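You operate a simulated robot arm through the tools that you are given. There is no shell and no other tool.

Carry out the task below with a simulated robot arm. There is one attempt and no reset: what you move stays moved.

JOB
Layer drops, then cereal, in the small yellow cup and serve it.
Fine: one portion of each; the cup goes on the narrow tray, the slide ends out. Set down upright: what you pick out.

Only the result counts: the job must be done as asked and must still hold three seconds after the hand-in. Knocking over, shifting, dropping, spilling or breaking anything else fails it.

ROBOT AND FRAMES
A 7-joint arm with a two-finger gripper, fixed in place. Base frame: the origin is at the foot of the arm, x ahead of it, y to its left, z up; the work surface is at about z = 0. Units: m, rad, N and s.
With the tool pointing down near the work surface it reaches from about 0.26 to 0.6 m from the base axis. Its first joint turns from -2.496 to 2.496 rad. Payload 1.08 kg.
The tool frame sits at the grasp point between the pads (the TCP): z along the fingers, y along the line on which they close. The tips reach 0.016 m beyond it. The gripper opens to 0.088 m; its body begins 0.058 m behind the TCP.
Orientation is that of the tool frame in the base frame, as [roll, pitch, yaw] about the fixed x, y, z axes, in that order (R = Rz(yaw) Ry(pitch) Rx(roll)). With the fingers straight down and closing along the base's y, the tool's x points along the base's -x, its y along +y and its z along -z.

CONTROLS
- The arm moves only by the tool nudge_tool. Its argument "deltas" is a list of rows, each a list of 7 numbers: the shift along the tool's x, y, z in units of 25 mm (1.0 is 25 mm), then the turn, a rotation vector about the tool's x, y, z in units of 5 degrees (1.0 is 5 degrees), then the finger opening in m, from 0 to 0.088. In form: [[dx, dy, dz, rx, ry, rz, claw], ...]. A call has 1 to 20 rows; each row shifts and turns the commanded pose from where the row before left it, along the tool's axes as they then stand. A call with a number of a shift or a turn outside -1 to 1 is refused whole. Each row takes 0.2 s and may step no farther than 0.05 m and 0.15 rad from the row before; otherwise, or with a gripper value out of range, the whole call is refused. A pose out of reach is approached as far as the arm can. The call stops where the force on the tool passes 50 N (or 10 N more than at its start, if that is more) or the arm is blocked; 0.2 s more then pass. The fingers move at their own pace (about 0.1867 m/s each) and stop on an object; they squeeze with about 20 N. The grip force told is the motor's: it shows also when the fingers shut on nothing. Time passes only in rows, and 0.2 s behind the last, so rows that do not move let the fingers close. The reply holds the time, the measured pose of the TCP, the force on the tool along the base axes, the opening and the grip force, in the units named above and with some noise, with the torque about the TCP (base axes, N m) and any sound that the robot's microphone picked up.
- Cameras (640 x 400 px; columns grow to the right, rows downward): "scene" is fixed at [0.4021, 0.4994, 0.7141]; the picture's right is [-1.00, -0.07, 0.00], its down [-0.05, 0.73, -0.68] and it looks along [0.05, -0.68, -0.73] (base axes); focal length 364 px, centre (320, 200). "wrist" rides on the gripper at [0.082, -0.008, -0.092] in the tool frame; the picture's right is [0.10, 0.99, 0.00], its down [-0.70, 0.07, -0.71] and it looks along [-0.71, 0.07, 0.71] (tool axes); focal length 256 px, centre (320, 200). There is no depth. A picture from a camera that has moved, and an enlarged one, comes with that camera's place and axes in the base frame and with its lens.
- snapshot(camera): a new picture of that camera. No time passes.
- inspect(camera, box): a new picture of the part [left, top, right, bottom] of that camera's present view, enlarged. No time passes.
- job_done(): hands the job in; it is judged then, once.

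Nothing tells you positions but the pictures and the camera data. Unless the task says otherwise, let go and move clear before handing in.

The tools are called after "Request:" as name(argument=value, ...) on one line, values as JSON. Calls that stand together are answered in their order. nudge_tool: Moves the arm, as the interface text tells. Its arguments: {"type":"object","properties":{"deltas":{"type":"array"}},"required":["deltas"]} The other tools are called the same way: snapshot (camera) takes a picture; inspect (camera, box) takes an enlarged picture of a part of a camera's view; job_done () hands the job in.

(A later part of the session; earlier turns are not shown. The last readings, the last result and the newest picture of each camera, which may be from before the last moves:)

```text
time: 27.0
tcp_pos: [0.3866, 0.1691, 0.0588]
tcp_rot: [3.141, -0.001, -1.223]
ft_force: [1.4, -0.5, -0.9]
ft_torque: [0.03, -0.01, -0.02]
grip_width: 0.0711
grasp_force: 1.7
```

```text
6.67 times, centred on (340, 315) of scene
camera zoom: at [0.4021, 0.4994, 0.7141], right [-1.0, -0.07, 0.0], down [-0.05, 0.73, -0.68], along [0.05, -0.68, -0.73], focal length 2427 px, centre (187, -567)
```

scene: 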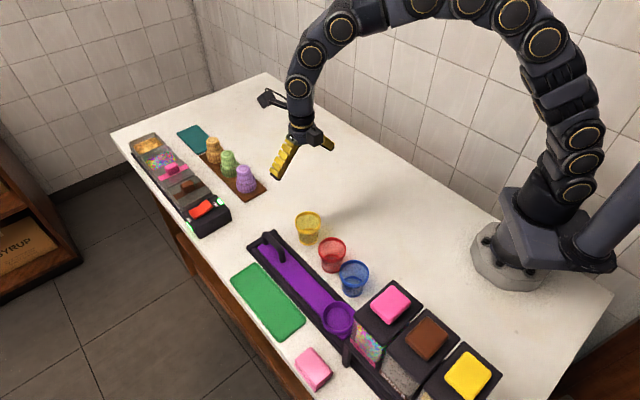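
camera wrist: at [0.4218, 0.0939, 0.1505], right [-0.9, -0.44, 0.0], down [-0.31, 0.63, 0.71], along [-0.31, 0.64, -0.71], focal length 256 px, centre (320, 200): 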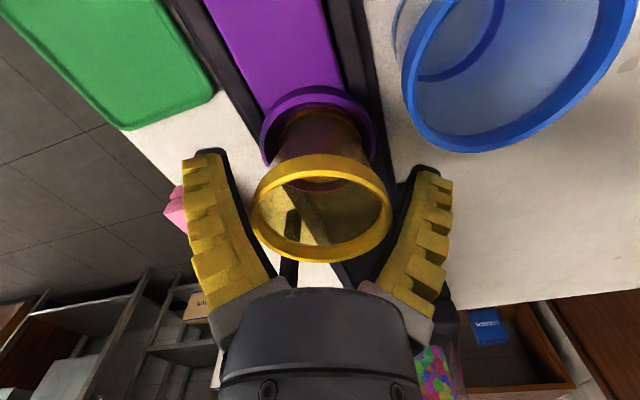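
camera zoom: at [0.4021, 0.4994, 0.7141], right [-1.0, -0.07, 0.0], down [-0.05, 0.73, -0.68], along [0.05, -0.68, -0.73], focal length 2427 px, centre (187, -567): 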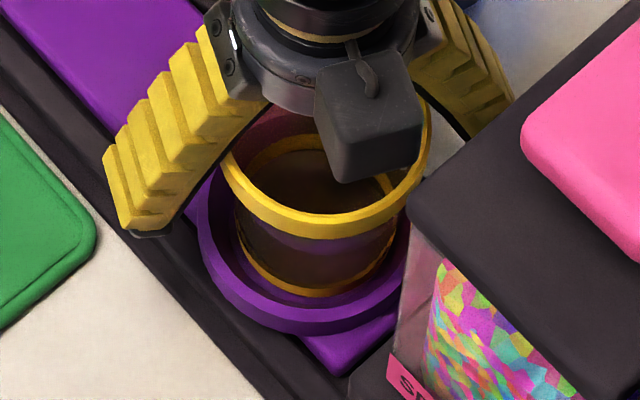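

The cup now stands in the ring and the fingers are clear of its rim. I'll rise straight up and check that it sits level.

Request:
nudge_tool(deltas=[[0, 0, -0.4, 0, 0, 0, 0.068], [0, 0, -0.8, 0, 0, 0, 0.068], [0, 0, -1, 0, 0, 0, 0.068], [0, 0, -1, 0, 0, 0, 0.068], [0, 0, -1, 0, 0, 0, 0.068], [0, 0, -1, 0, 0, 0, 0.068], [0, 0, -1, 0, 0, 0, 0.068], [0, 0, -1, 0, 0, 0, 0.068], [0, 0, -1, 0, 0, 0, 0.068]])

Request:
snapshot(camera="wrist")

Request:
inspect(camera="scene", box=[300, 270, 380, 350])

```text
time: 29.0
tcp_pos: [0.3851, 0.169, 0.2639]
tcp_rot: [3.138, 0.001, -1.224]
ft_force: [0.0, 0.2, -0.3]
ft_torque: [0.0, -0.02, -0.02]
grip_width: 0.0712
grasp_force: 1.9
```

```text
taken
camera wrist: at [0.4212, 0.0942, 0.3558], right [-0.9, -0.44, 0.0], down [-0.31, 0.63, 0.71], along [-0.31, 0.64, -0.7], focal length 256 px, centre (320, 200)
```

wrist: 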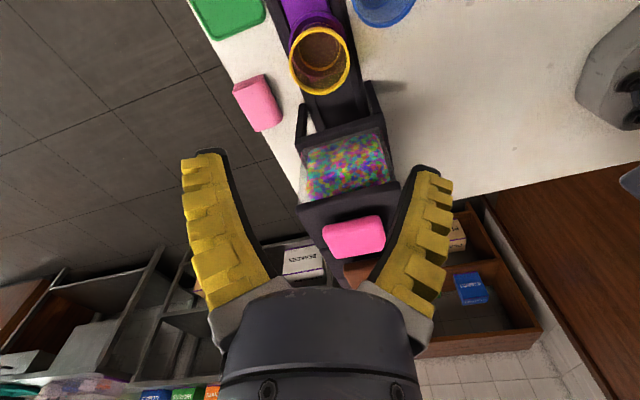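

```text
5.00 times, centred on (340, 310) of scene
camera zoom: at [0.4021, 0.4994, 0.7141], right [-1.0, -0.07, 0.0], down [-0.05, 0.73, -0.68], along [0.05, -0.68, -0.73], focal length 1820 px, centre (220, -350)
```

zoom: 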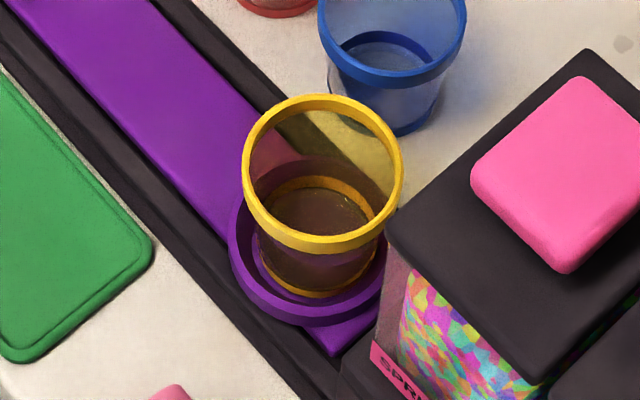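

The cup stands upright in the ring. Next I'll hover over the slide's handle and measure it.

Request:
nudge_tool(deltas=[[0.798, -0.391, 0.256, 0, 0, 0, 0.05], [0.798, -0.391, 0.256, 0, 0, 0, 0.05], [0.798, -0.391, 0.256, 0, 0, 0, 0.05], [0.798, -0.391, 0.256, 0, 0, 0, 0.05], [0.798, -0.391, 0.256, 0, 0, 0, 0.05], [0.798, -0.391, 0.256, 0, 0, 0, 0.05], [0.798, -0.391, 0.256, 0, 0, 0, 0.05], [0.798, -0.391, 0.256, 0, 0, 0, 0.05], [0.798, -0.391, 0.256, 0, 0, 0, 0.05], [0.798, -0.391, 0.256, 0, 0, 0, 0.05], [0, 0, 0, 0, 0, -1, 0.05], [0, 0, 0, 0, 0, -1, 0.05], [0, 0, 0, 0, 0, -1, 0.05], [0, 0, 0, 0, 0, -1, 0.05], [0, 0, 0, 0, 0, -1, 0.05]])

Request:
snapshot(camera="wrist")

Request:
inspect(camera="wrist", box=[250, 20, 410, 140])

Request:
inspect(camera="scene", box=[230, 180, 350, 280])

```text
time: 32.2
tcp_pos: [0.5469, 0.014, 0.2006]
tcp_rot: [-3.141, -0.001, -0.784]
ft_force: [-0.8, 0.3, 0.6]
ft_torque: [-0.04, 0.01, -0.01]
grip_width: 0.0545
grasp_force: 3.5
```

```text
taken
camera wrist: at [0.6106, -0.0383, 0.292], right [-0.63, -0.78, 0.0], down [-0.55, 0.44, 0.71], along [-0.55, 0.45, -0.7], focal length 256 px, centre (320, 200)
```

wrist: 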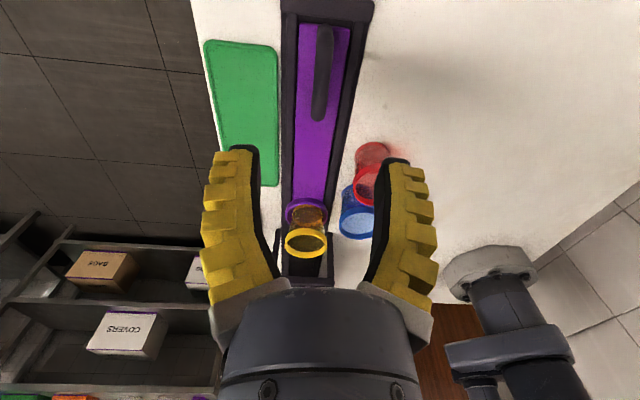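

```text
3.33 times, centred on (330, 80) of wrist
camera zoom: at [0.6106, -0.0383, 0.292], right [-0.63, -0.78, 0.0], down [-0.55, 0.44, 0.71], along [-0.55, 0.45, -0.7], focal length 853 px, centre (287, 600)
```

zoom: 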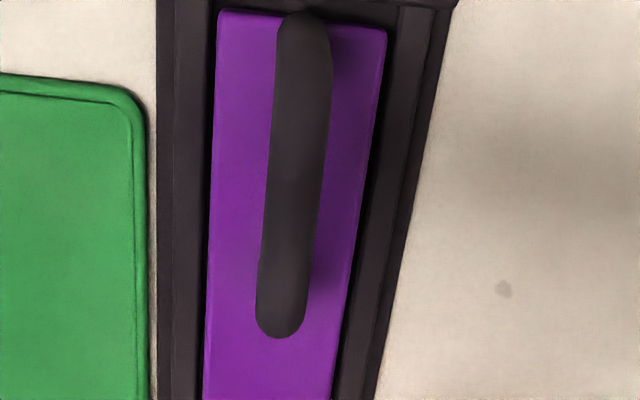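

```text
4.00 times, centred on (290, 230) of scene
camera zoom: at [0.4021, 0.4994, 0.7141], right [-1.0, -0.07, 0.0], down [-0.05, 0.73, -0.68], along [0.05, -0.68, -0.73], focal length 1456 px, centre (440, 80)
```

zoom: 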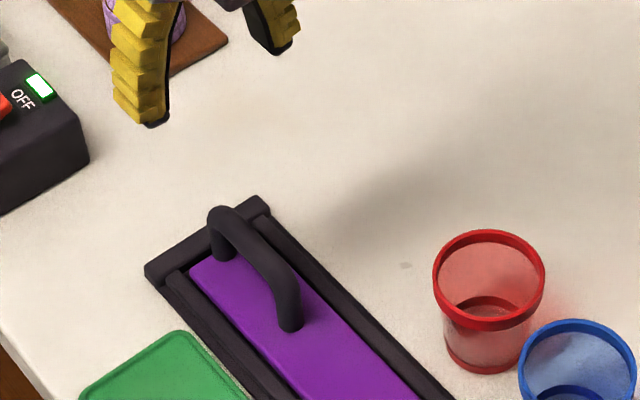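

The handle is a bar along the slide about 14 mm thick, spanning roughly (0.57, -0.01) to (0.51, 0.05), with its top near z = 0.055. I'll descend onto its rear part with the fingers astride it.

Request:
nudge_tool(deltas=[[0.19, 0.035, 0.8, 0, 0, 0, 0.04], [0.19, 0.035, 0.8, 0, 0, 0, 0.04], [0, 0, 0.8, 0, 0, 0, 0.04], [0, 0, 0.8, 0, 0, 0, 0.04]])

Request:
snapshot(camera="wrist")

Request:
inspect(camera="scene", box=[230, 180, 350, 280])

```text
time: 33.2
tcp_pos: [0.5515, 0.0086, 0.1183]
tcp_rot: [-3.141, 0.001, -0.786]
ft_force: [0.1, 0.3, 0.1]
ft_torque: [0.04, 0.01, -0.04]
grip_width: 0.0448
grasp_force: 3.7
```

```text
taken
camera wrist: at [0.616, -0.0455, 0.2102], right [-0.63, -0.78, 0.0], down [-0.55, 0.44, 0.71], along [-0.55, 0.45, -0.7], focal length 256 px, centre (320, 200)
```

wrist: 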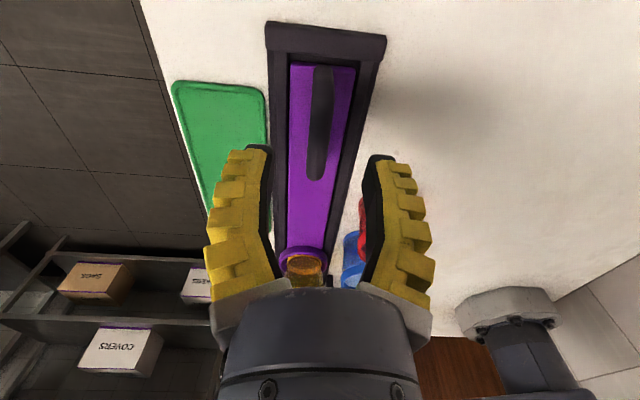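

```text
4.00 times, centred on (290, 230) of scene
camera zoom: at [0.4021, 0.4994, 0.7141], right [-1.0, -0.07, 0.0], down [-0.05, 0.73, -0.68], along [0.05, -0.68, -0.73], focal length 1456 px, centre (440, 80)
```

zoom: 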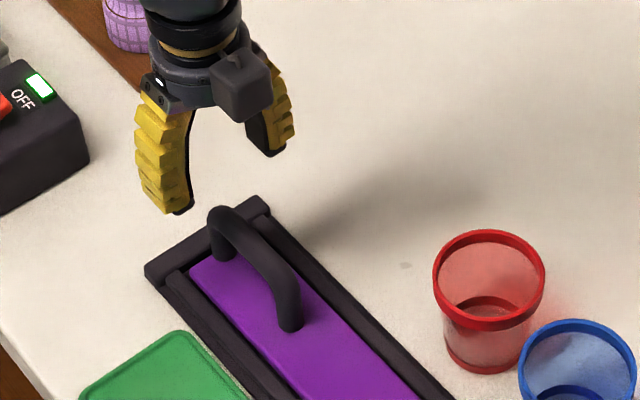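

The handle is centred between the fingers. I'll lower to the bar and close on it.

Request:
nudge_tool(deltas=[[0, 0, 0.8, 0, 0, 0, 0.04], [0, 0, 0.8, 0, 0, 0, 0.04], [0, 0, 0.7, 0, 0, 0, 0.04], [0, 0, 0.5, 0, 0, 0, 0.04]])

Request:
inspect(camera="scene", box=[230, 180, 350, 280])

Request:
snapshot(camera="wrist")

```text
time: 34.2
tcp_pos: [0.5529, 0.0069, 0.0494]
tcp_rot: [-3.142, 0.0, -0.785]
ft_force: [-0.7, 0.5, 0.6]
ft_torque: [-0.01, 0.01, 0.03]
grip_width: 0.0448
grasp_force: 3.3
```

```text
4.00 times, centred on (290, 230) of scene
camera zoom: at [0.4021, 0.4994, 0.7141], right [-1.0, -0.07, 0.0], down [-0.05, 0.73, -0.68], along [0.05, -0.68, -0.73], focal length 1456 px, centre (440, 80)
```

zoom: 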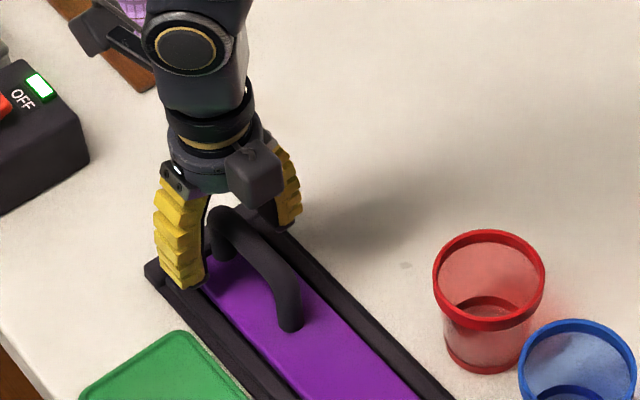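

```text
taken
camera wrist: at [0.6163, -0.0465, 0.1411], right [-0.63, -0.78, 0.0], down [-0.55, 0.45, 0.71], along [-0.55, 0.45, -0.71], focal length 256 px, centre (320, 200)
```

wrist: 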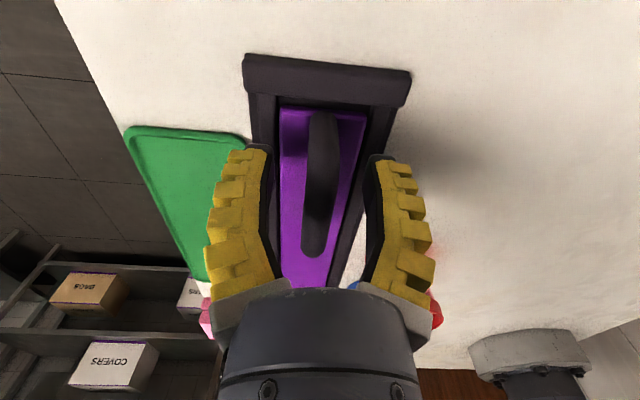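

The fingers straddle the handle. I'll lower 4 mm more and close.

Request:
nudge_tool(deltas=[[0, 0, 0.16, 0, 0, 0, 0.04], [0, 0, 0, 0, 0, 0, 0.02], [0, 0, 0, 0, 0, 0, 0.0], [0, 0, 0, 0, 0, 0, 0.0]])

Request:
inspect(camera="scene", box=[230, 180, 350, 280])

Request:
snapshot(camera="wrist")

```text
time: 35.2
tcp_pos: [0.5511, 0.0082, 0.0444]
tcp_rot: [3.141, 0.0, -0.785]
ft_force: [-1.8, 5.9, -7.6]
ft_torque: [0.01, 0.03, 0.0]
grip_width: 0.0061
grasp_force: 21.9
```

```text
4.00 times, centred on (290, 230) of scene
camera zoom: at [0.4021, 0.4994, 0.7141], right [-1.0, -0.07, 0.0], down [-0.05, 0.73, -0.68], along [0.05, -0.68, -0.73], focal length 1456 px, centre (440, 80)
```

zoom: 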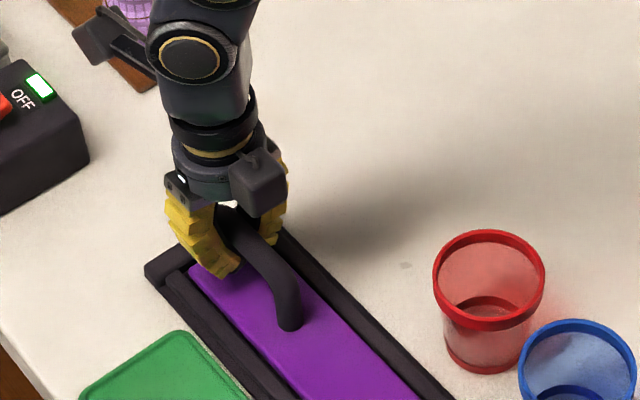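

```text
taken
camera wrist: at [0.6148, -0.0452, 0.1359], right [-0.63, -0.78, 0.0], down [-0.55, 0.44, 0.71], along [-0.55, 0.45, -0.7], focal length 256 px, centre (320, 200)
```

wrist: 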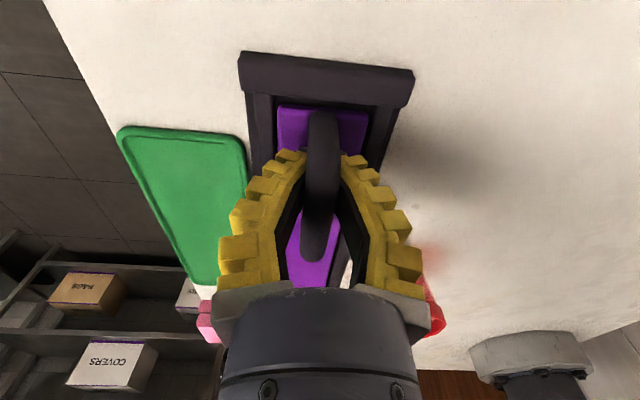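

The handle is gripped firmly. I'll push the slide towards the bins a little first to feel the resistance.

Request:
nudge_tool(deltas=[[-0.2, 0, 0, 0, 0, 0, 0.0], [-0.4, 0, 0, 0, 0, 0, 0.0], [-0.4, 0, 0, 0, 0, 0, 0.0]])

Request:
inspect(camera="scene", box=[230, 180, 390, 340])

```text
time: 36.0
tcp_pos: [0.5331, 0.0252, 0.0439]
tcp_rot: [3.14, -0.001, -0.784]
ft_force: [6.3, 5.0, -16.3]
ft_torque: [-0.18, -0.2, 0.07]
grip_width: 0.0061
grasp_force: 22.4
```

```text
2.50 times, centred on (310, 260) of scene
camera zoom: at [0.4021, 0.4994, 0.7141], right [-1.0, -0.07, 0.0], down [-0.05, 0.73, -0.68], along [0.05, -0.68, -0.73], focal length 910 px, centre (345, 50)
```

zoom: 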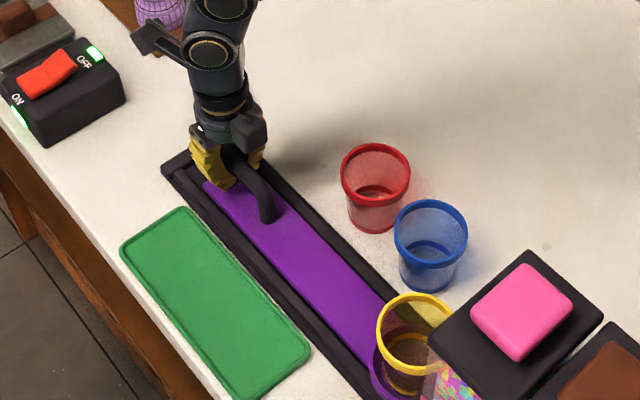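

The slide follows freely. I'll push on another 10 cm.

Request:
nudge_tool(deltas=[[-0.8, -0.01, 0, 0, 0, 0, 0.0], [-0.8, -0.01, 0, 0, 0, 0, 0.0], [-0.8, -0.01, 0, 0, 0, 0, 0.0], [-0.8, -0.01, 0, 0, 0, 0, 0.0], [-0.8, -0.01, 0, 0, 0, 0, 0.0]])

Request:
inspect(camera="scene", box=[250, 200, 450, 400])

Request:
snapshot(camera="wrist")

```text
time: 37.2
tcp_pos: [0.4633, 0.0963, 0.0446]
tcp_rot: [3.137, 0.003, -0.785]
ft_force: [-6.9, -7.0, -19.6]
ft_torque: [-0.2, -0.25, 0.01]
grip_width: 0.0063
grasp_force: 22.3
```

```text
2.00 times, centred on (350, 300) of scene
camera zoom: at [0.4021, 0.4994, 0.7141], right [-1.0, -0.07, 0.0], down [-0.05, 0.73, -0.68], along [0.05, -0.68, -0.73], focal length 728 px, centre (260, 0)
```

zoom: 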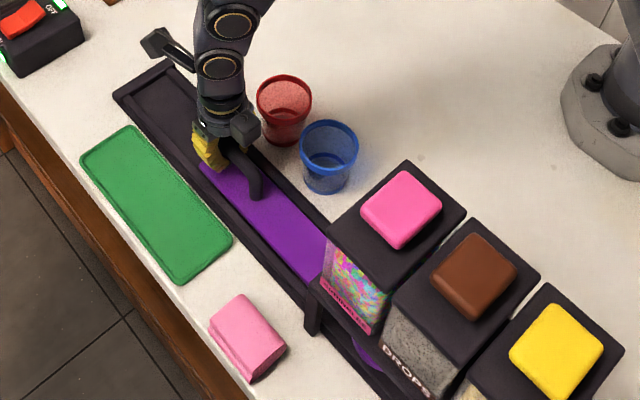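

```text
taken
camera wrist: at [0.5278, 0.0422, 0.136], right [-0.63, -0.78, 0.01], down [-0.54, 0.45, 0.71], along [-0.55, 0.45, -0.7], focal length 256 px, centre (320, 200)
```

wrist: 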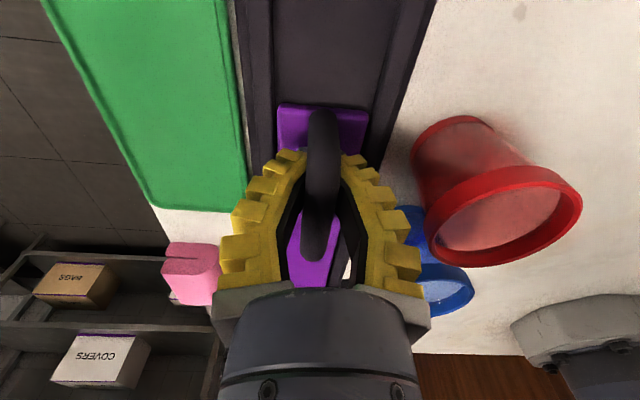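

The slide has travelled about 12.5 cm and the ring has gone under the bins. I'll look closely at what is visible under the bins.

Request:
inspect(camera="scene", box=[390, 320, 500, 400])

Request:
inspect(camera="scene", box=[330, 320, 440, 400])

```text
5.00 times, centred on (445, 360) of scene
camera zoom: at [0.4021, 0.4994, 0.7141], right [-1.0, -0.07, 0.0], down [-0.05, 0.73, -0.68], along [0.05, -0.68, -0.73], focal length 1820 px, centre (-305, -600)
```

zoom: 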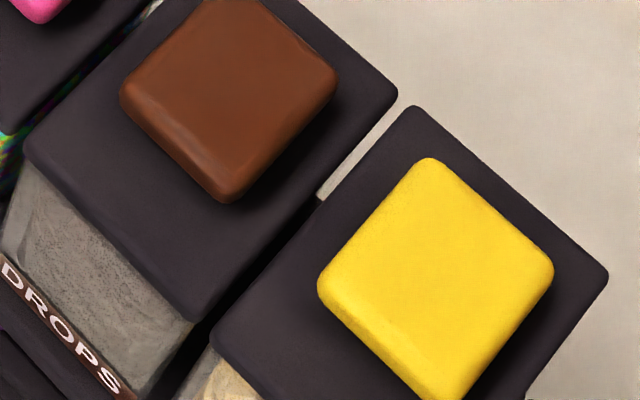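

```text
5.00 times, centred on (385, 360) of scene
camera zoom: at [0.4021, 0.4994, 0.7141], right [-1.0, -0.07, 0.0], down [-0.05, 0.73, -0.68], along [0.05, -0.68, -0.73], focal length 1820 px, centre (-5, -600)
```

zoom: 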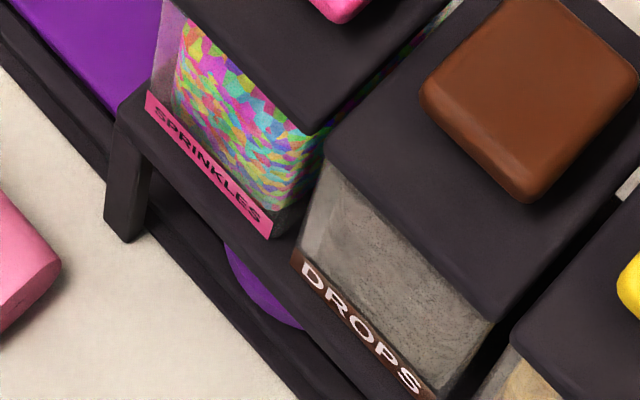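

A purple bulge of the ring shows under the shelf, between the SPRINKLES and DROPS labels. The drops outlet should be about 4 cm further on, so I'll push that distance and check the bulge against the DROPS label.

Request:
nudge_tool(deltas=[[-0.5, 0.02, 0, 0, 0, 0, 0.0], [-0.6, 0.02, 0, 0, 0, 0, 0.0], [-0.4, 0.01, 0, 0, 0, 0, 0.0], [-0.06, 0, 0, 0, 0, 0, 0.0]])

Request:
inspect(camera="scene", box=[330, 320, 440, 400])

Request:
inspect(camera="scene", box=[250, 220, 410, 340])

```text
time: 38.2
tcp_pos: [0.4348, 0.124, 0.0467]
tcp_rot: [3.138, 0.001, -0.785]
ft_force: [-6.4, -3.3, -33.9]
ft_torque: [0.04, -0.06, -0.03]
grip_width: 0.006
grasp_force: 22.5
```

```text
5.00 times, centred on (385, 360) of scene
camera zoom: at [0.4021, 0.4994, 0.7141], right [-1.0, -0.07, 0.0], down [-0.05, 0.73, -0.68], along [0.05, -0.68, -0.73], focal length 1820 px, centre (-5, -600)
```

zoom: 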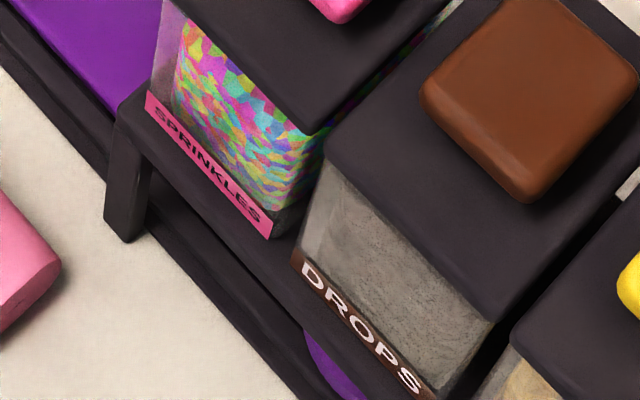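

```text
3.33 times, centred on (330, 280) of scene
camera zoom: at [0.4021, 0.4994, 0.7141], right [-1.0, -0.07, 0.0], down [-0.05, 0.73, -0.68], along [0.05, -0.68, -0.73], focal length 1213 px, centre (287, -67)
```

zoom: 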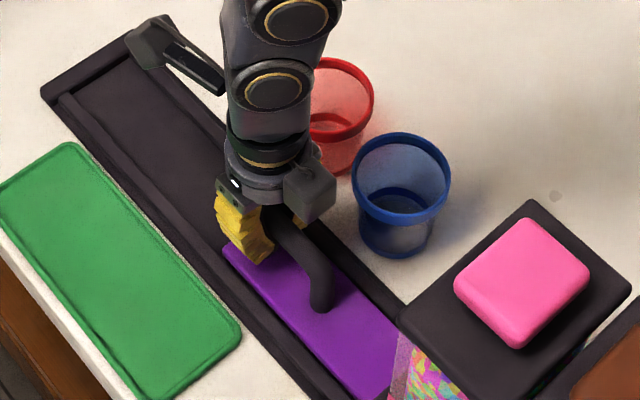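

The slide has travelled 16.4 cm, which puts the ring close to the middle of the DROPS label. I'll ease the vertical strain, open the fingers a little and rise, then verify from the front side.

Request:
nudge_tool(deltas=[[0, 0, 0.05, 0, 0, 0, 0.0], [0, 0, 0, 0, 0, 0, 0.015], [0, 0, 0, 0, 0, 0, 0.032], [0, 0, 0, 0, 0, 0, 0.032], [0, 0, 0, 0, 0, 0, 0.032]])

Request:
snapshot(camera="wrist")

Request:
inspect(camera="scene", box=[290, 220, 390, 300])

```text
time: 39.4
tcp_pos: [0.4374, 0.1234, 0.0451]
tcp_rot: [3.141, 0.0, -0.785]
ft_force: [-0.5, -0.1, -0.6]
ft_torque: [0.01, -0.04, 0.04]
grip_width: 0.037
grasp_force: 3.9
```

```text
taken
camera wrist: at [0.5005, 0.0693, 0.1374], right [-0.63, -0.78, 0.0], down [-0.55, 0.44, 0.71], along [-0.55, 0.45, -0.71], focal length 256 px, centre (320, 200)
```

wrist: 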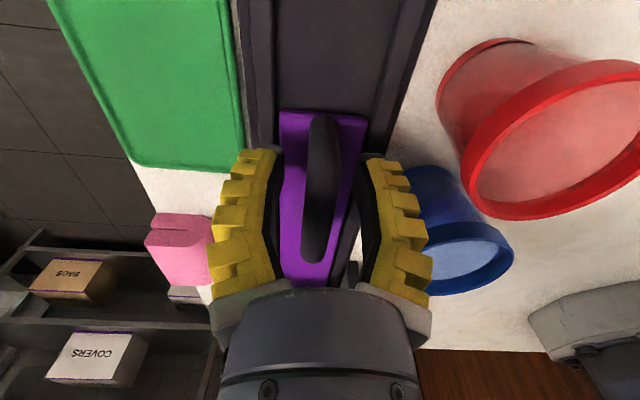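

```text
5.00 times, centred on (340, 260) of scene
camera zoom: at [0.4021, 0.4994, 0.7141], right [-1.0, -0.07, 0.0], down [-0.05, 0.73, -0.68], along [0.05, -0.68, -0.73], focal length 1820 px, centre (220, -100)
```

zoom: 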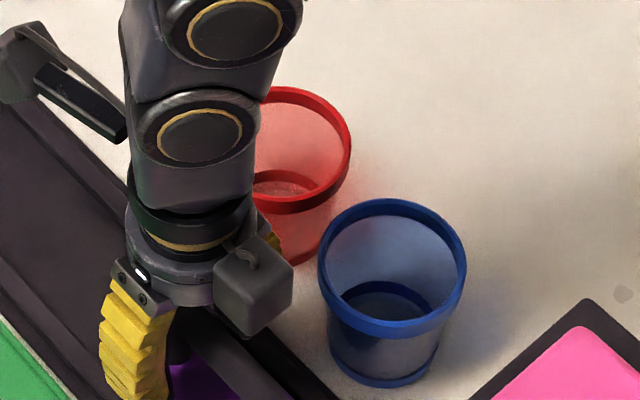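

The handle is released. I'll rise straight up to clear the bins.

Request:
nudge_tool(deltas=[[0, 0, -0.5, 0, 0, 0, 0.032], [0, 0, -1, 0, 0, 0, 0.032], [0, 0, -1, 0, 0, 0, 0.032], [0, 0, -1, 0, 0, 0, 0.032], [0, 0, -1, 0, 0, 0, 0.03], [0, 0, -1, 0, 0, 0, 0.02], [0, 0, -1, 0, 0, 0, 0.01], [0, 0, -1, 0, 0, 0, 0.0], [0, 0, -1, 0, 0, 0, 0.0], [0, 0, -1, 0, 0, 0, 0.0], [0, 0, -1, 0, 0, 0, 0.0]])

Request:
snapshot(camera="wrist")

Request:
snapshot(camera="scene")

```text
time: 41.8
tcp_pos: [0.4366, 0.1237, 0.306]
tcp_rot: [-3.139, -0.002, -0.786]
ft_force: [-0.5, 0.0, 0.4]
ft_torque: [0.01, 0.01, 0.03]
grip_width: 0.0
grasp_force: 19.9
```

```text
taken
camera wrist: at [0.5, 0.07, 0.3983], right [-0.63, -0.78, 0.0], down [-0.55, 0.44, 0.71], along [-0.55, 0.45, -0.71], focal length 256 px, centre (320, 200)
```

wrist: 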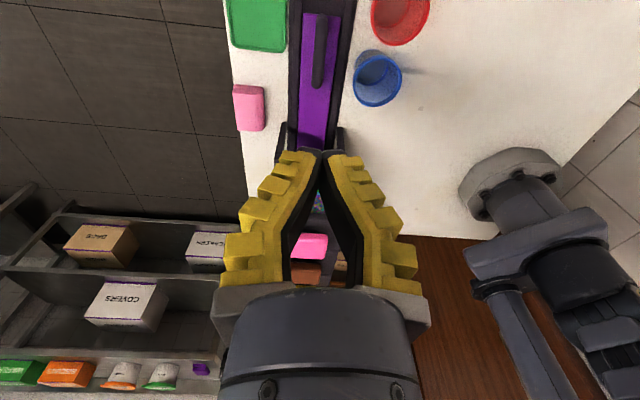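

```text
taken
```

scene: 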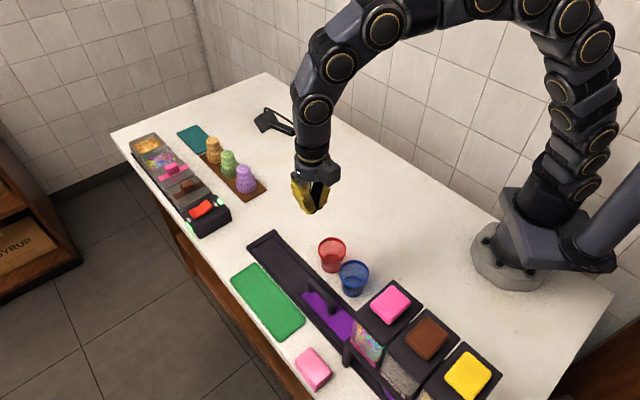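

Next I'll fly over to hover above the brown DROPS button and measure it with the wrist camera, which also tells me how well the ring lines up.

Request:
nudge_tool(deltas=[[-0.94, 0, -0.1, 0, 0, 0, 0.0], [-0.94, 0, -0.1, 0, 0, 0, 0.0], [-0.94, 0, -0.1, 0, 0, 0, 0.0], [-0.94, 0, -0.1, 0, 0, 0, 0.0], [-0.94, 0, -0.1, 0, 0, 0, 0.0], [-0.94, 0, -0.1, 0, 0, 0, 0.0], [-0.94, 0, -0.1, 0, 0, 0, 0.0], [-0.94, 0, -0.1, 0, 0, 0, 0.0], [-0.94, 0, -0.1, 0, 0, 0, 0.0], [-0.94, 0, -0.1, 0, 0, 0, 0.0]])

Request:
snapshot(camera="wrist")

Request:
inspect(camera="wrist", box=[240, 0, 400, 200])

Request:
snapshot(camera="scene")

```text
time: 44.0
tcp_pos: [0.271, 0.2906, 0.3321]
tcp_rot: [3.141, 0.002, -0.786]
ft_force: [0.1, -0.4, 0.4]
ft_torque: [0.0, 0.01, 0.01]
grip_width: 0.0
grasp_force: 20.1
```

```text
taken
camera wrist: at [0.334, 0.2368, 0.4234], right [-0.63, -0.78, 0.0], down [-0.55, 0.45, 0.71], along [-0.55, 0.45, -0.7], focal length 256 px, centre (320, 200)
```

wrist: 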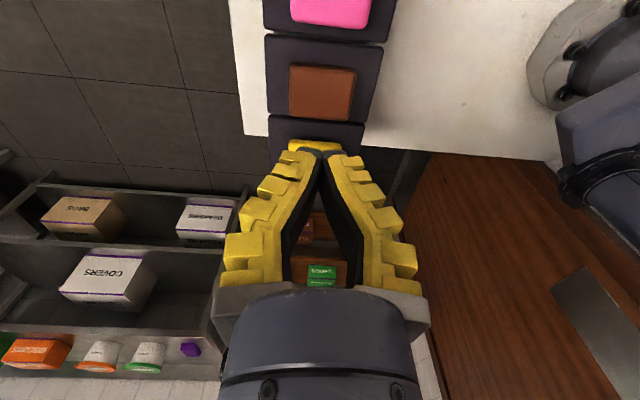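

```text
2.00 times, centred on (320, 100) of wrist
camera zoom: at [0.334, 0.2368, 0.4234], right [-0.63, -0.78, 0.0], down [-0.55, 0.45, 0.71], along [-0.55, 0.45, -0.7], focal length 512 px, centre (320, 400)
```

zoom: 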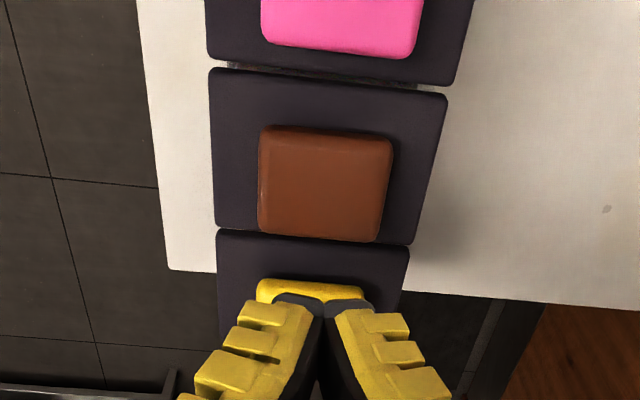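

```text
taken
```

scene: 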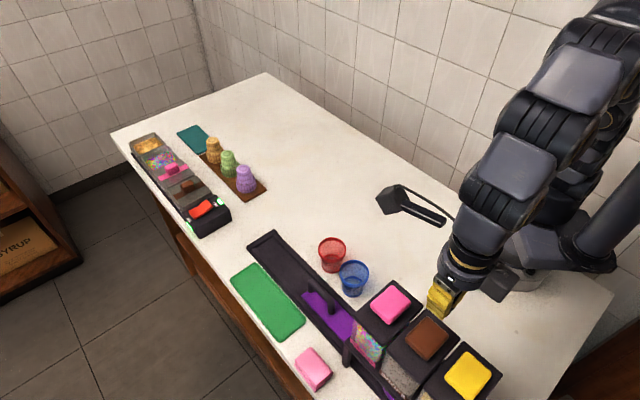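

The brown button is about 3 mm from directly below the TCP. Its lid centre at s≈0.014–0.020 agrees with the ring at s≈0.016, so the alignment is good. I'll come down with closed fingers to just above the button.

Request:
nudge_tool(deltas=[[-0.08, 0.116, 0.6, 0, 0, 0, 0.0], [0, 0, 0.8, 0, 0, 0, 0.0], [0, 0, 0.8, 0, 0, 0, 0.0], [0, 0, 0.8, 0, 0, 0, 0.0]])

Request:
inspect(camera="scene", box=[380, 260, 500, 360])

Request:
snapshot(camera="wrist")

```text
time: 45.0
tcp_pos: [0.2677, 0.2887, 0.2552]
tcp_rot: [-3.14, 0.0, -0.786]
ft_force: [0.3, 0.0, -0.1]
ft_torque: [-0.01, 0.04, -0.01]
grip_width: 0.0002
grasp_force: 20.0
```

```text
4.00 times, centred on (440, 310) of scene
camera zoom: at [0.4021, 0.4994, 0.7141], right [-1.0, -0.07, 0.0], down [-0.05, 0.73, -0.68], along [0.05, -0.68, -0.73], focal length 1456 px, centre (-160, -240)
```

zoom: 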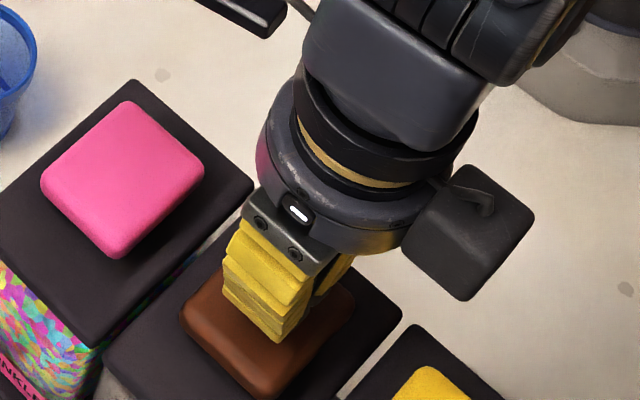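

```text
taken
camera wrist: at [0.3314, 0.2357, 0.3483], right [-0.63, -0.78, 0.0], down [-0.55, 0.44, 0.71], along [-0.55, 0.45, -0.7], focal length 256 px, centre (320, 200)
```

wrist: 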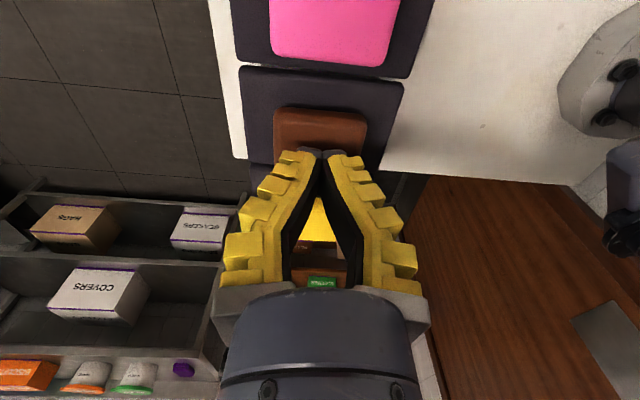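

The closed fingertips are right over the brown button. I'll lower in small steps until it gives.

Request:
nudge_tool(deltas=[[0, 0, 0.12, 0, 0, 0, 0.0], [0, 0, 0.12, 0, 0, 0, 0.0], [0, 0, 0.12, 0, 0, 0, 0.0], [0, 0, 0.12, 0, 0, 0, 0.0]])

```text
time: 46.0
tcp_pos: [0.2656, 0.2884, 0.2445]
tcp_rot: [3.139, 0.001, -0.784]
ft_force: [-0.5, -0.4, 0.9]
ft_torque: [0.01, -0.01, 0.0]
grip_width: 0.006
grasp_force: 22.2
```

Request:
nudge_tool(deltas=[[0, 0, 0.1, 0, 0, 0, 0.0], [0, 0, 0.1, 0, 0, 0, 0.0]])

Request:
inspect(camera="scene", box=[380, 260, 500, 360])

```text
time: 46.6
tcp_pos: [0.2673, 0.2886, 0.2386]
tcp_rot: [3.141, -0.001, -0.785]
ft_force: [-0.9, 0.2, 4.2]
ft_torque: [0.05, 0.05, -0.03]
grip_width: 0.0062
grasp_force: 22.4
```

```text
4.00 times, centred on (440, 310) of scene
camera zoom: at [0.4021, 0.4994, 0.7141], right [-1.0, -0.07, 0.0], down [-0.05, 0.73, -0.68], along [0.05, -0.68, -0.73], focal length 1456 px, centre (-160, -240)
```

zoom: 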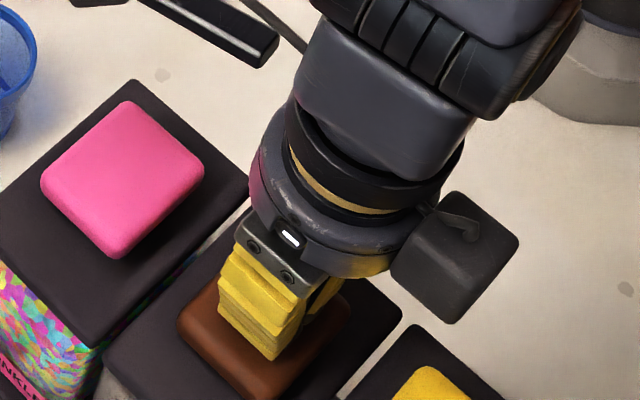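

The button is in contact and gives lightly at about 4 N. I'll press further.

Request:
nudge_tool(deltas=[[0, 0, 0.12, 0, 0, 0, 0.0], [0, 0, 0.12, 0, 0, 0, 0.0]])

```text
time: 47.2
tcp_pos: [0.2665, 0.2893, 0.2354]
tcp_rot: [-3.139, 0.0, -0.787]
ft_force: [-0.6, -2.6, 15.4]
ft_torque: [-0.03, 0.03, -0.08]
grip_width: 0.006
grasp_force: 21.5
```

Request:
nudge_tool(deltas=[[0, 0, 0.1, 0, 0, 0, 0.0]])

Request:
inspect(camera="scene", box=[350, 290, 470, 400])

```text
time: 47.6
tcp_pos: [0.267, 0.2892, 0.2328]
tcp_rot: [-3.139, 0.001, -0.786]
ft_force: [-4.5, -4.9, 33.9]
ft_torque: [-0.09, 0.08, -0.12]
grip_width: 0.006
grasp_force: 21.4
```

```text
3.64 times, centred on (410, 345) of scene
camera zoom: at [0.4021, 0.4994, 0.7141], right [-1.0, -0.07, 0.0], down [-0.05, 0.73, -0.68], along [0.05, -0.68, -0.73], focal length 1324 px, centre (-7, -327)
```

zoom: 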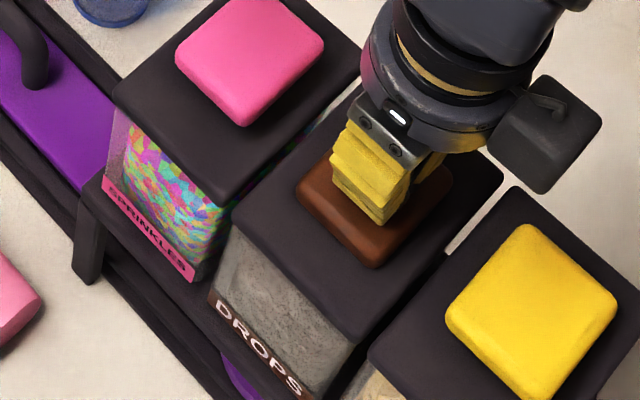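

Request:
nudge_tool(deltas=[[0, 0, 0.03, 0, 0, 0, 0.0], [0, 0, 0, 0, 0, 0, 0.0], [0, 0, 0, 0, 0, 0, 0.0]])

Request:
inspect(camera="scene", box=[380, 300, 460, 400])

```text
time: 48.4
tcp_pos: [0.2669, 0.2897, 0.2316]
tcp_rot: [-3.137, 0.001, -0.785]
ft_force: [-4.7, -3.4, 46.5]
ft_torque: [-0.08, 0.1, 0.02]
grip_width: 0.0062
grasp_force: 22.2
```

```text
4.00 times, centred on (420, 350) of scene
camera zoom: at [0.4021, 0.4994, 0.7141], right [-1.0, -0.07, 0.0], down [-0.05, 0.73, -0.68], along [0.05, -0.68, -0.73], focal length 1456 px, centre (-80, -400)
```

zoom: 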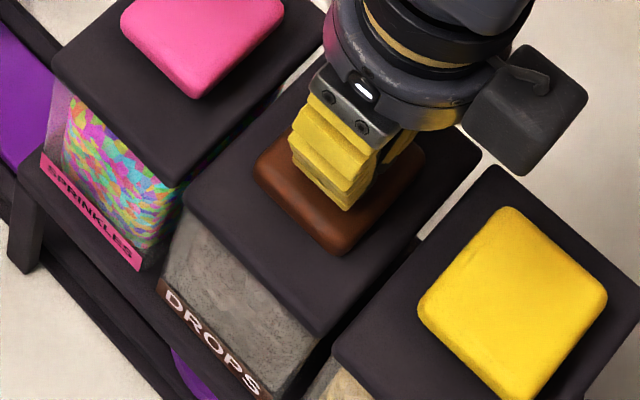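

The button looks fully pressed, with the force rising hard to about 46 N. I'll release it and lift.

Request:
nudge_tool(deltas=[[0, 0, -0.2, 0, 0, 0, 0.0], [0, 0, -0.4, 0, 0, 0, 0.0], [0, 0, -0.8, 0, 0, 0, 0.0], [0, 0, -0.8, 0, 0, 0, 0.0], [0, 0, -0.8, 0, 0, 0, 0.0]])

Request:
inspect(camera="scene", box=[350, 290, 510, 400])

```text
time: 49.6
tcp_pos: [0.2658, 0.288, 0.3052]
tcp_rot: [3.141, 0.001, -0.785]
ft_force: [0.0, -1.2, 0.3]
ft_torque: [0.01, -0.02, 0.01]
grip_width: 0.0
grasp_force: 22.1
```

```text
3.64 times, centred on (430, 345) of scene
camera zoom: at [0.4021, 0.4994, 0.7141], right [-1.0, -0.07, 0.0], down [-0.05, 0.73, -0.68], along [0.05, -0.68, -0.73], focal length 1324 px, centre (-80, -327)
```

zoom: 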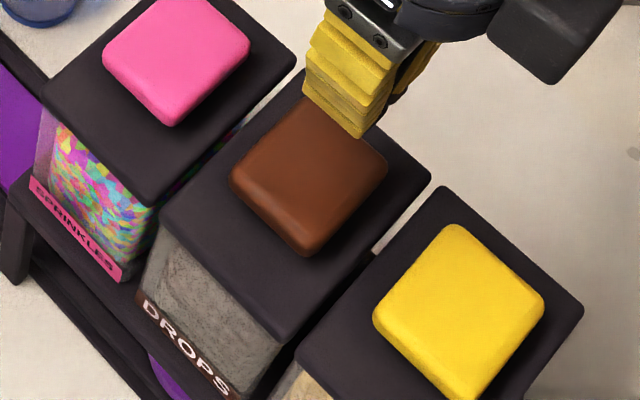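

The button has sprung back. To be sure a portion fell into the cup I'll return to the handle, pull the slide out and look inside before adding cereal.

Request:
nudge_tool(deltas=[[0.945, -0.017, 0, 0, 0, 0, 0.0], [0.945, -0.017, 0, 0, 0, 0, 0.0], [0.945, -0.017, 0, 0, 0, 0, 0.01], [0.945, -0.017, 0, 0, 0, 0, 0.02], [0.945, -0.017, 0, 0, 0, 0, 0.03], [0.945, -0.017, 0, 0, 0, 0, 0.034], [0.945, -0.017, 0, 0, 0, 0, 0.034], [0.945, -0.017, 0, 0, 0, 0, 0.034], [0.945, -0.017, 0, 0, 0, 0, 0.034], [0.945, -0.017, 0, 0, 0, 0, 0.034], [0, 0, 0.8, 0, 0, 0, 0.034], [0, 0, 0.8, 0, 0, 0, 0.034], [0, 0, 0.8, 0, 0, 0, 0.034], [0, 0, 0.8, 0, 0, 0, 0.034], [0, 0, 0.8, 0, 0, 0, 0.034], [0, 0, 0.8, 0, 0, 0, 0.034], [0, 0, 0.8, 0, 0, 0, 0.034]])

Request:
snapshot(camera="wrist")

Request:
inspect(camera="scene", box=[270, 200, 390, 300])

```text
time: 53.2
tcp_pos: [0.4349, 0.124, 0.1648]
tcp_rot: [3.14, 0.001, -0.785]
ft_force: [0.3, -0.4, 0.0]
ft_torque: [-0.01, 0.0, 0.02]
grip_width: 0.0388
grasp_force: 3.3
```

```text
taken
camera wrist: at [0.4994, 0.0711, 0.2562], right [-0.63, -0.78, 0.0], down [-0.55, 0.44, 0.71], along [-0.55, 0.45, -0.7], focal length 256 px, centre (320, 200)
```

wrist: 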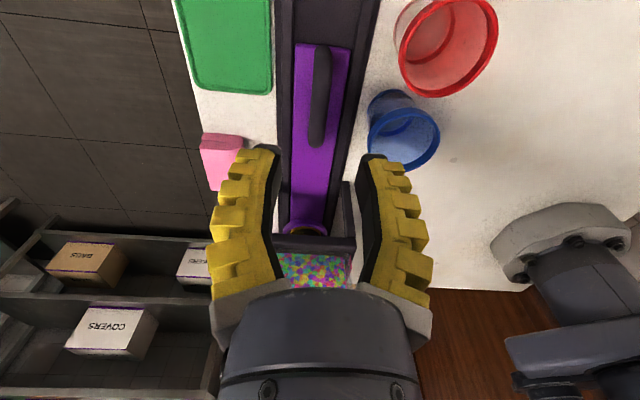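

```text
4.00 times, centred on (330, 250) of scene
camera zoom: at [0.4021, 0.4994, 0.7141], right [-1.0, -0.07, 0.0], down [-0.05, 0.73, -0.68], along [0.05, -0.68, -0.73], focal length 1456 px, centre (280, 0)
```

zoom: 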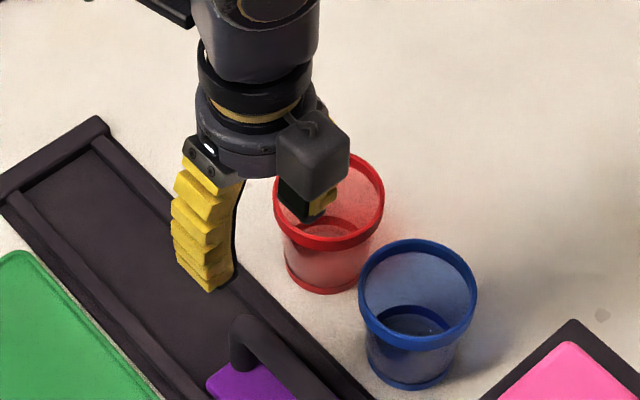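

From here the wrist camera looks along the slide under the bins, and I can see the cup at the far end. I'll enlarge that part.

Request:
inspect(camera="wrist", box=[265, 200, 355, 290])

Request:
inspect(camera="wrist", box=[285, 215, 325, 245])

```text
4.44 times, centred on (310, 245) of wrist
camera zoom: at [0.4994, 0.0711, 0.2562], right [-0.63, -0.78, 0.0], down [-0.55, 0.44, 0.71], along [-0.55, 0.45, -0.7], focal length 1138 px, centre (364, 0)
```

zoom: 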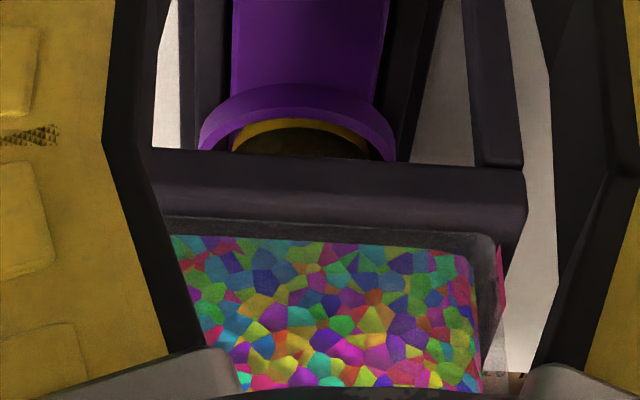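

```text
13.33 times, centred on (305, 230) of wrist
camera zoom: at [0.4994, 0.0711, 0.2562], right [-0.63, -0.78, 0.0], down [-0.55, 0.44, 0.71], along [-0.55, 0.45, -0.7], focal length 3413 px, centre (520, -200)
```

zoom: 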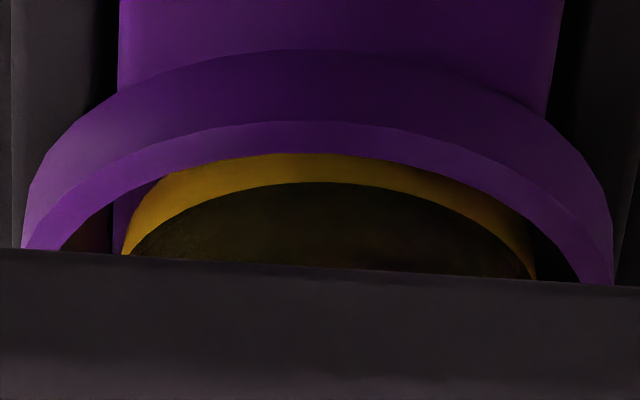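

I can see the cup's base under the shelf. Lowering a little will show more of the cup from the side.

Request:
nudge_tool(deltas=[[0, 0, 0.7, 0, 0, 0, 0.034], [0, 0, 0.7, 0, 0, 0, 0.034], [0, 0, 0.4, 0, 0, 0, 0.034]])

Request:
snapshot(camera="wrist")

Request:
inspect(camera="wrist", box=[275, 225, 355, 295])

```text
time: 54.0
tcp_pos: [0.4346, 0.125, 0.1195]
tcp_rot: [3.14, 0.001, -0.784]
ft_force: [0.1, -1.1, 0.2]
ft_torque: [0.02, 0.01, 0.0]
grip_width: 0.039
grasp_force: 3.6
```

```text
taken
camera wrist: at [0.4992, 0.0711, 0.2118], right [-0.63, -0.78, 0.0], down [-0.55, 0.45, 0.71], along [-0.55, 0.45, -0.7], focal length 256 px, centre (320, 200)
```

wrist: 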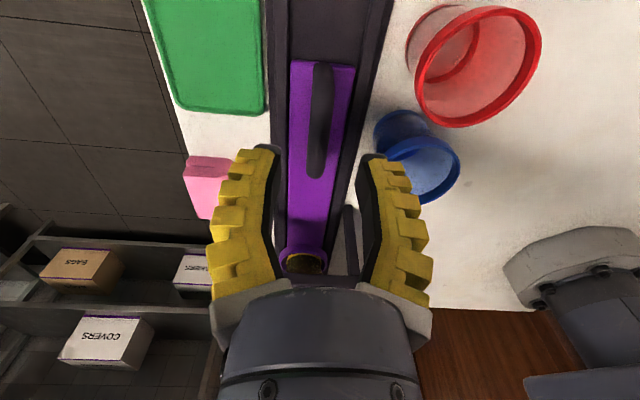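

```text
5.71 times, centred on (315, 260) of wrist
camera zoom: at [0.4992, 0.0711, 0.2118], right [-0.63, -0.78, 0.0], down [-0.55, 0.45, 0.71], along [-0.55, 0.45, -0.7], focal length 1463 px, centre (349, -143)
```

zoom: 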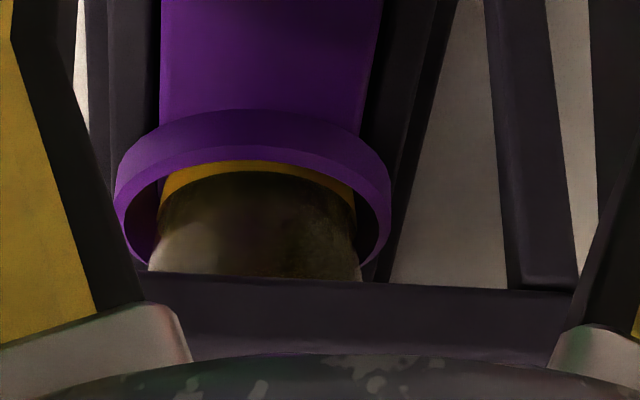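

Request:
inspect(camera="wrist", box=[292, 248, 324, 278])

Request:
inspect(camera="scene", box=[385, 340, 440, 400])

```text
13.33 times, centred on (308, 263) of wrist
camera zoom: at [0.4992, 0.0711, 0.2118], right [-0.63, -0.78, 0.0], down [-0.55, 0.45, 0.71], along [-0.55, 0.45, -0.7], focal length 3413 px, centre (480, -640)
```

zoom: 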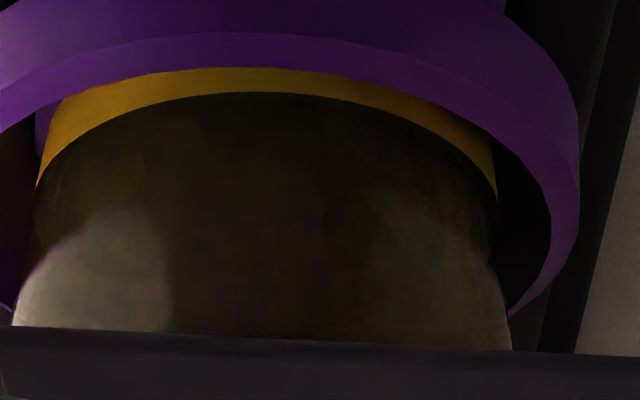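

```text
6.67 times, centred on (412, 370) of scene
camera zoom: at [0.4021, 0.4994, 0.7141], right [-1.0, -0.07, 0.0], down [-0.05, 0.73, -0.68], along [0.05, -0.68, -0.73], focal length 2427 px, centre (-297, -933)
```

zoom: 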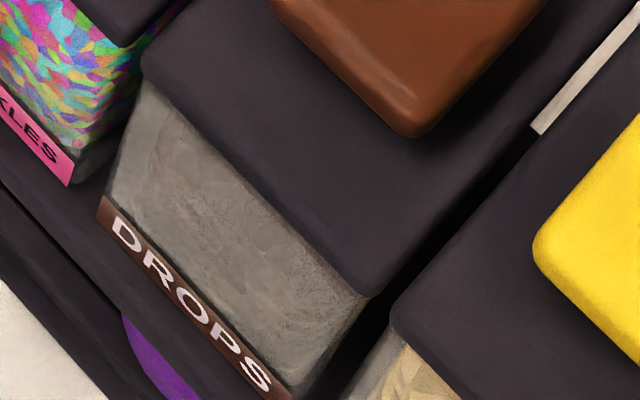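

The cup's interior looks dark, but I can't be certain from here. I'll grip the handle and draw the slide out to look from above.

Request:
nudge_tool(deltas=[[0, 0, 0.8, 0, 0, 0, 0.034], [0, 0, 0.8, 0, 0, 0, 0.034], [0, 0, 0.8, 0, 0, 0, 0.034], [0, 0, 0.6, 0, 0, 0, 0.034], [0, 0, 0, 0, 0, 0, 0.015], [0, 0, 0, 0, 0, 0, 0.0], [0, 0, 0, 0, 0, 0, 0.0]])

Request:
snapshot(camera="wrist")

```text
time: 55.6
tcp_pos: [0.4346, 0.1238, 0.0442]
tcp_rot: [3.14, -0.001, -0.782]
ft_force: [2.7, 5.5, -8.9]
ft_torque: [-0.02, 0.02, 0.06]
grip_width: 0.0062
grasp_force: 22.4
```

```text
taken
camera wrist: at [0.4991, 0.0702, 0.137], right [-0.63, -0.78, 0.0], down [-0.55, 0.44, 0.71], along [-0.55, 0.45, -0.7], focal length 256 px, centre (320, 200)
```

wrist: 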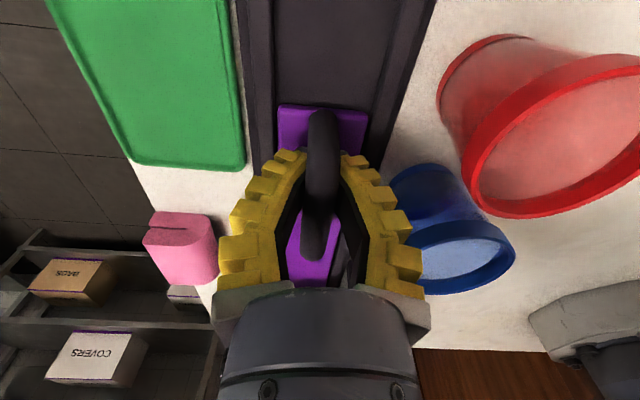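

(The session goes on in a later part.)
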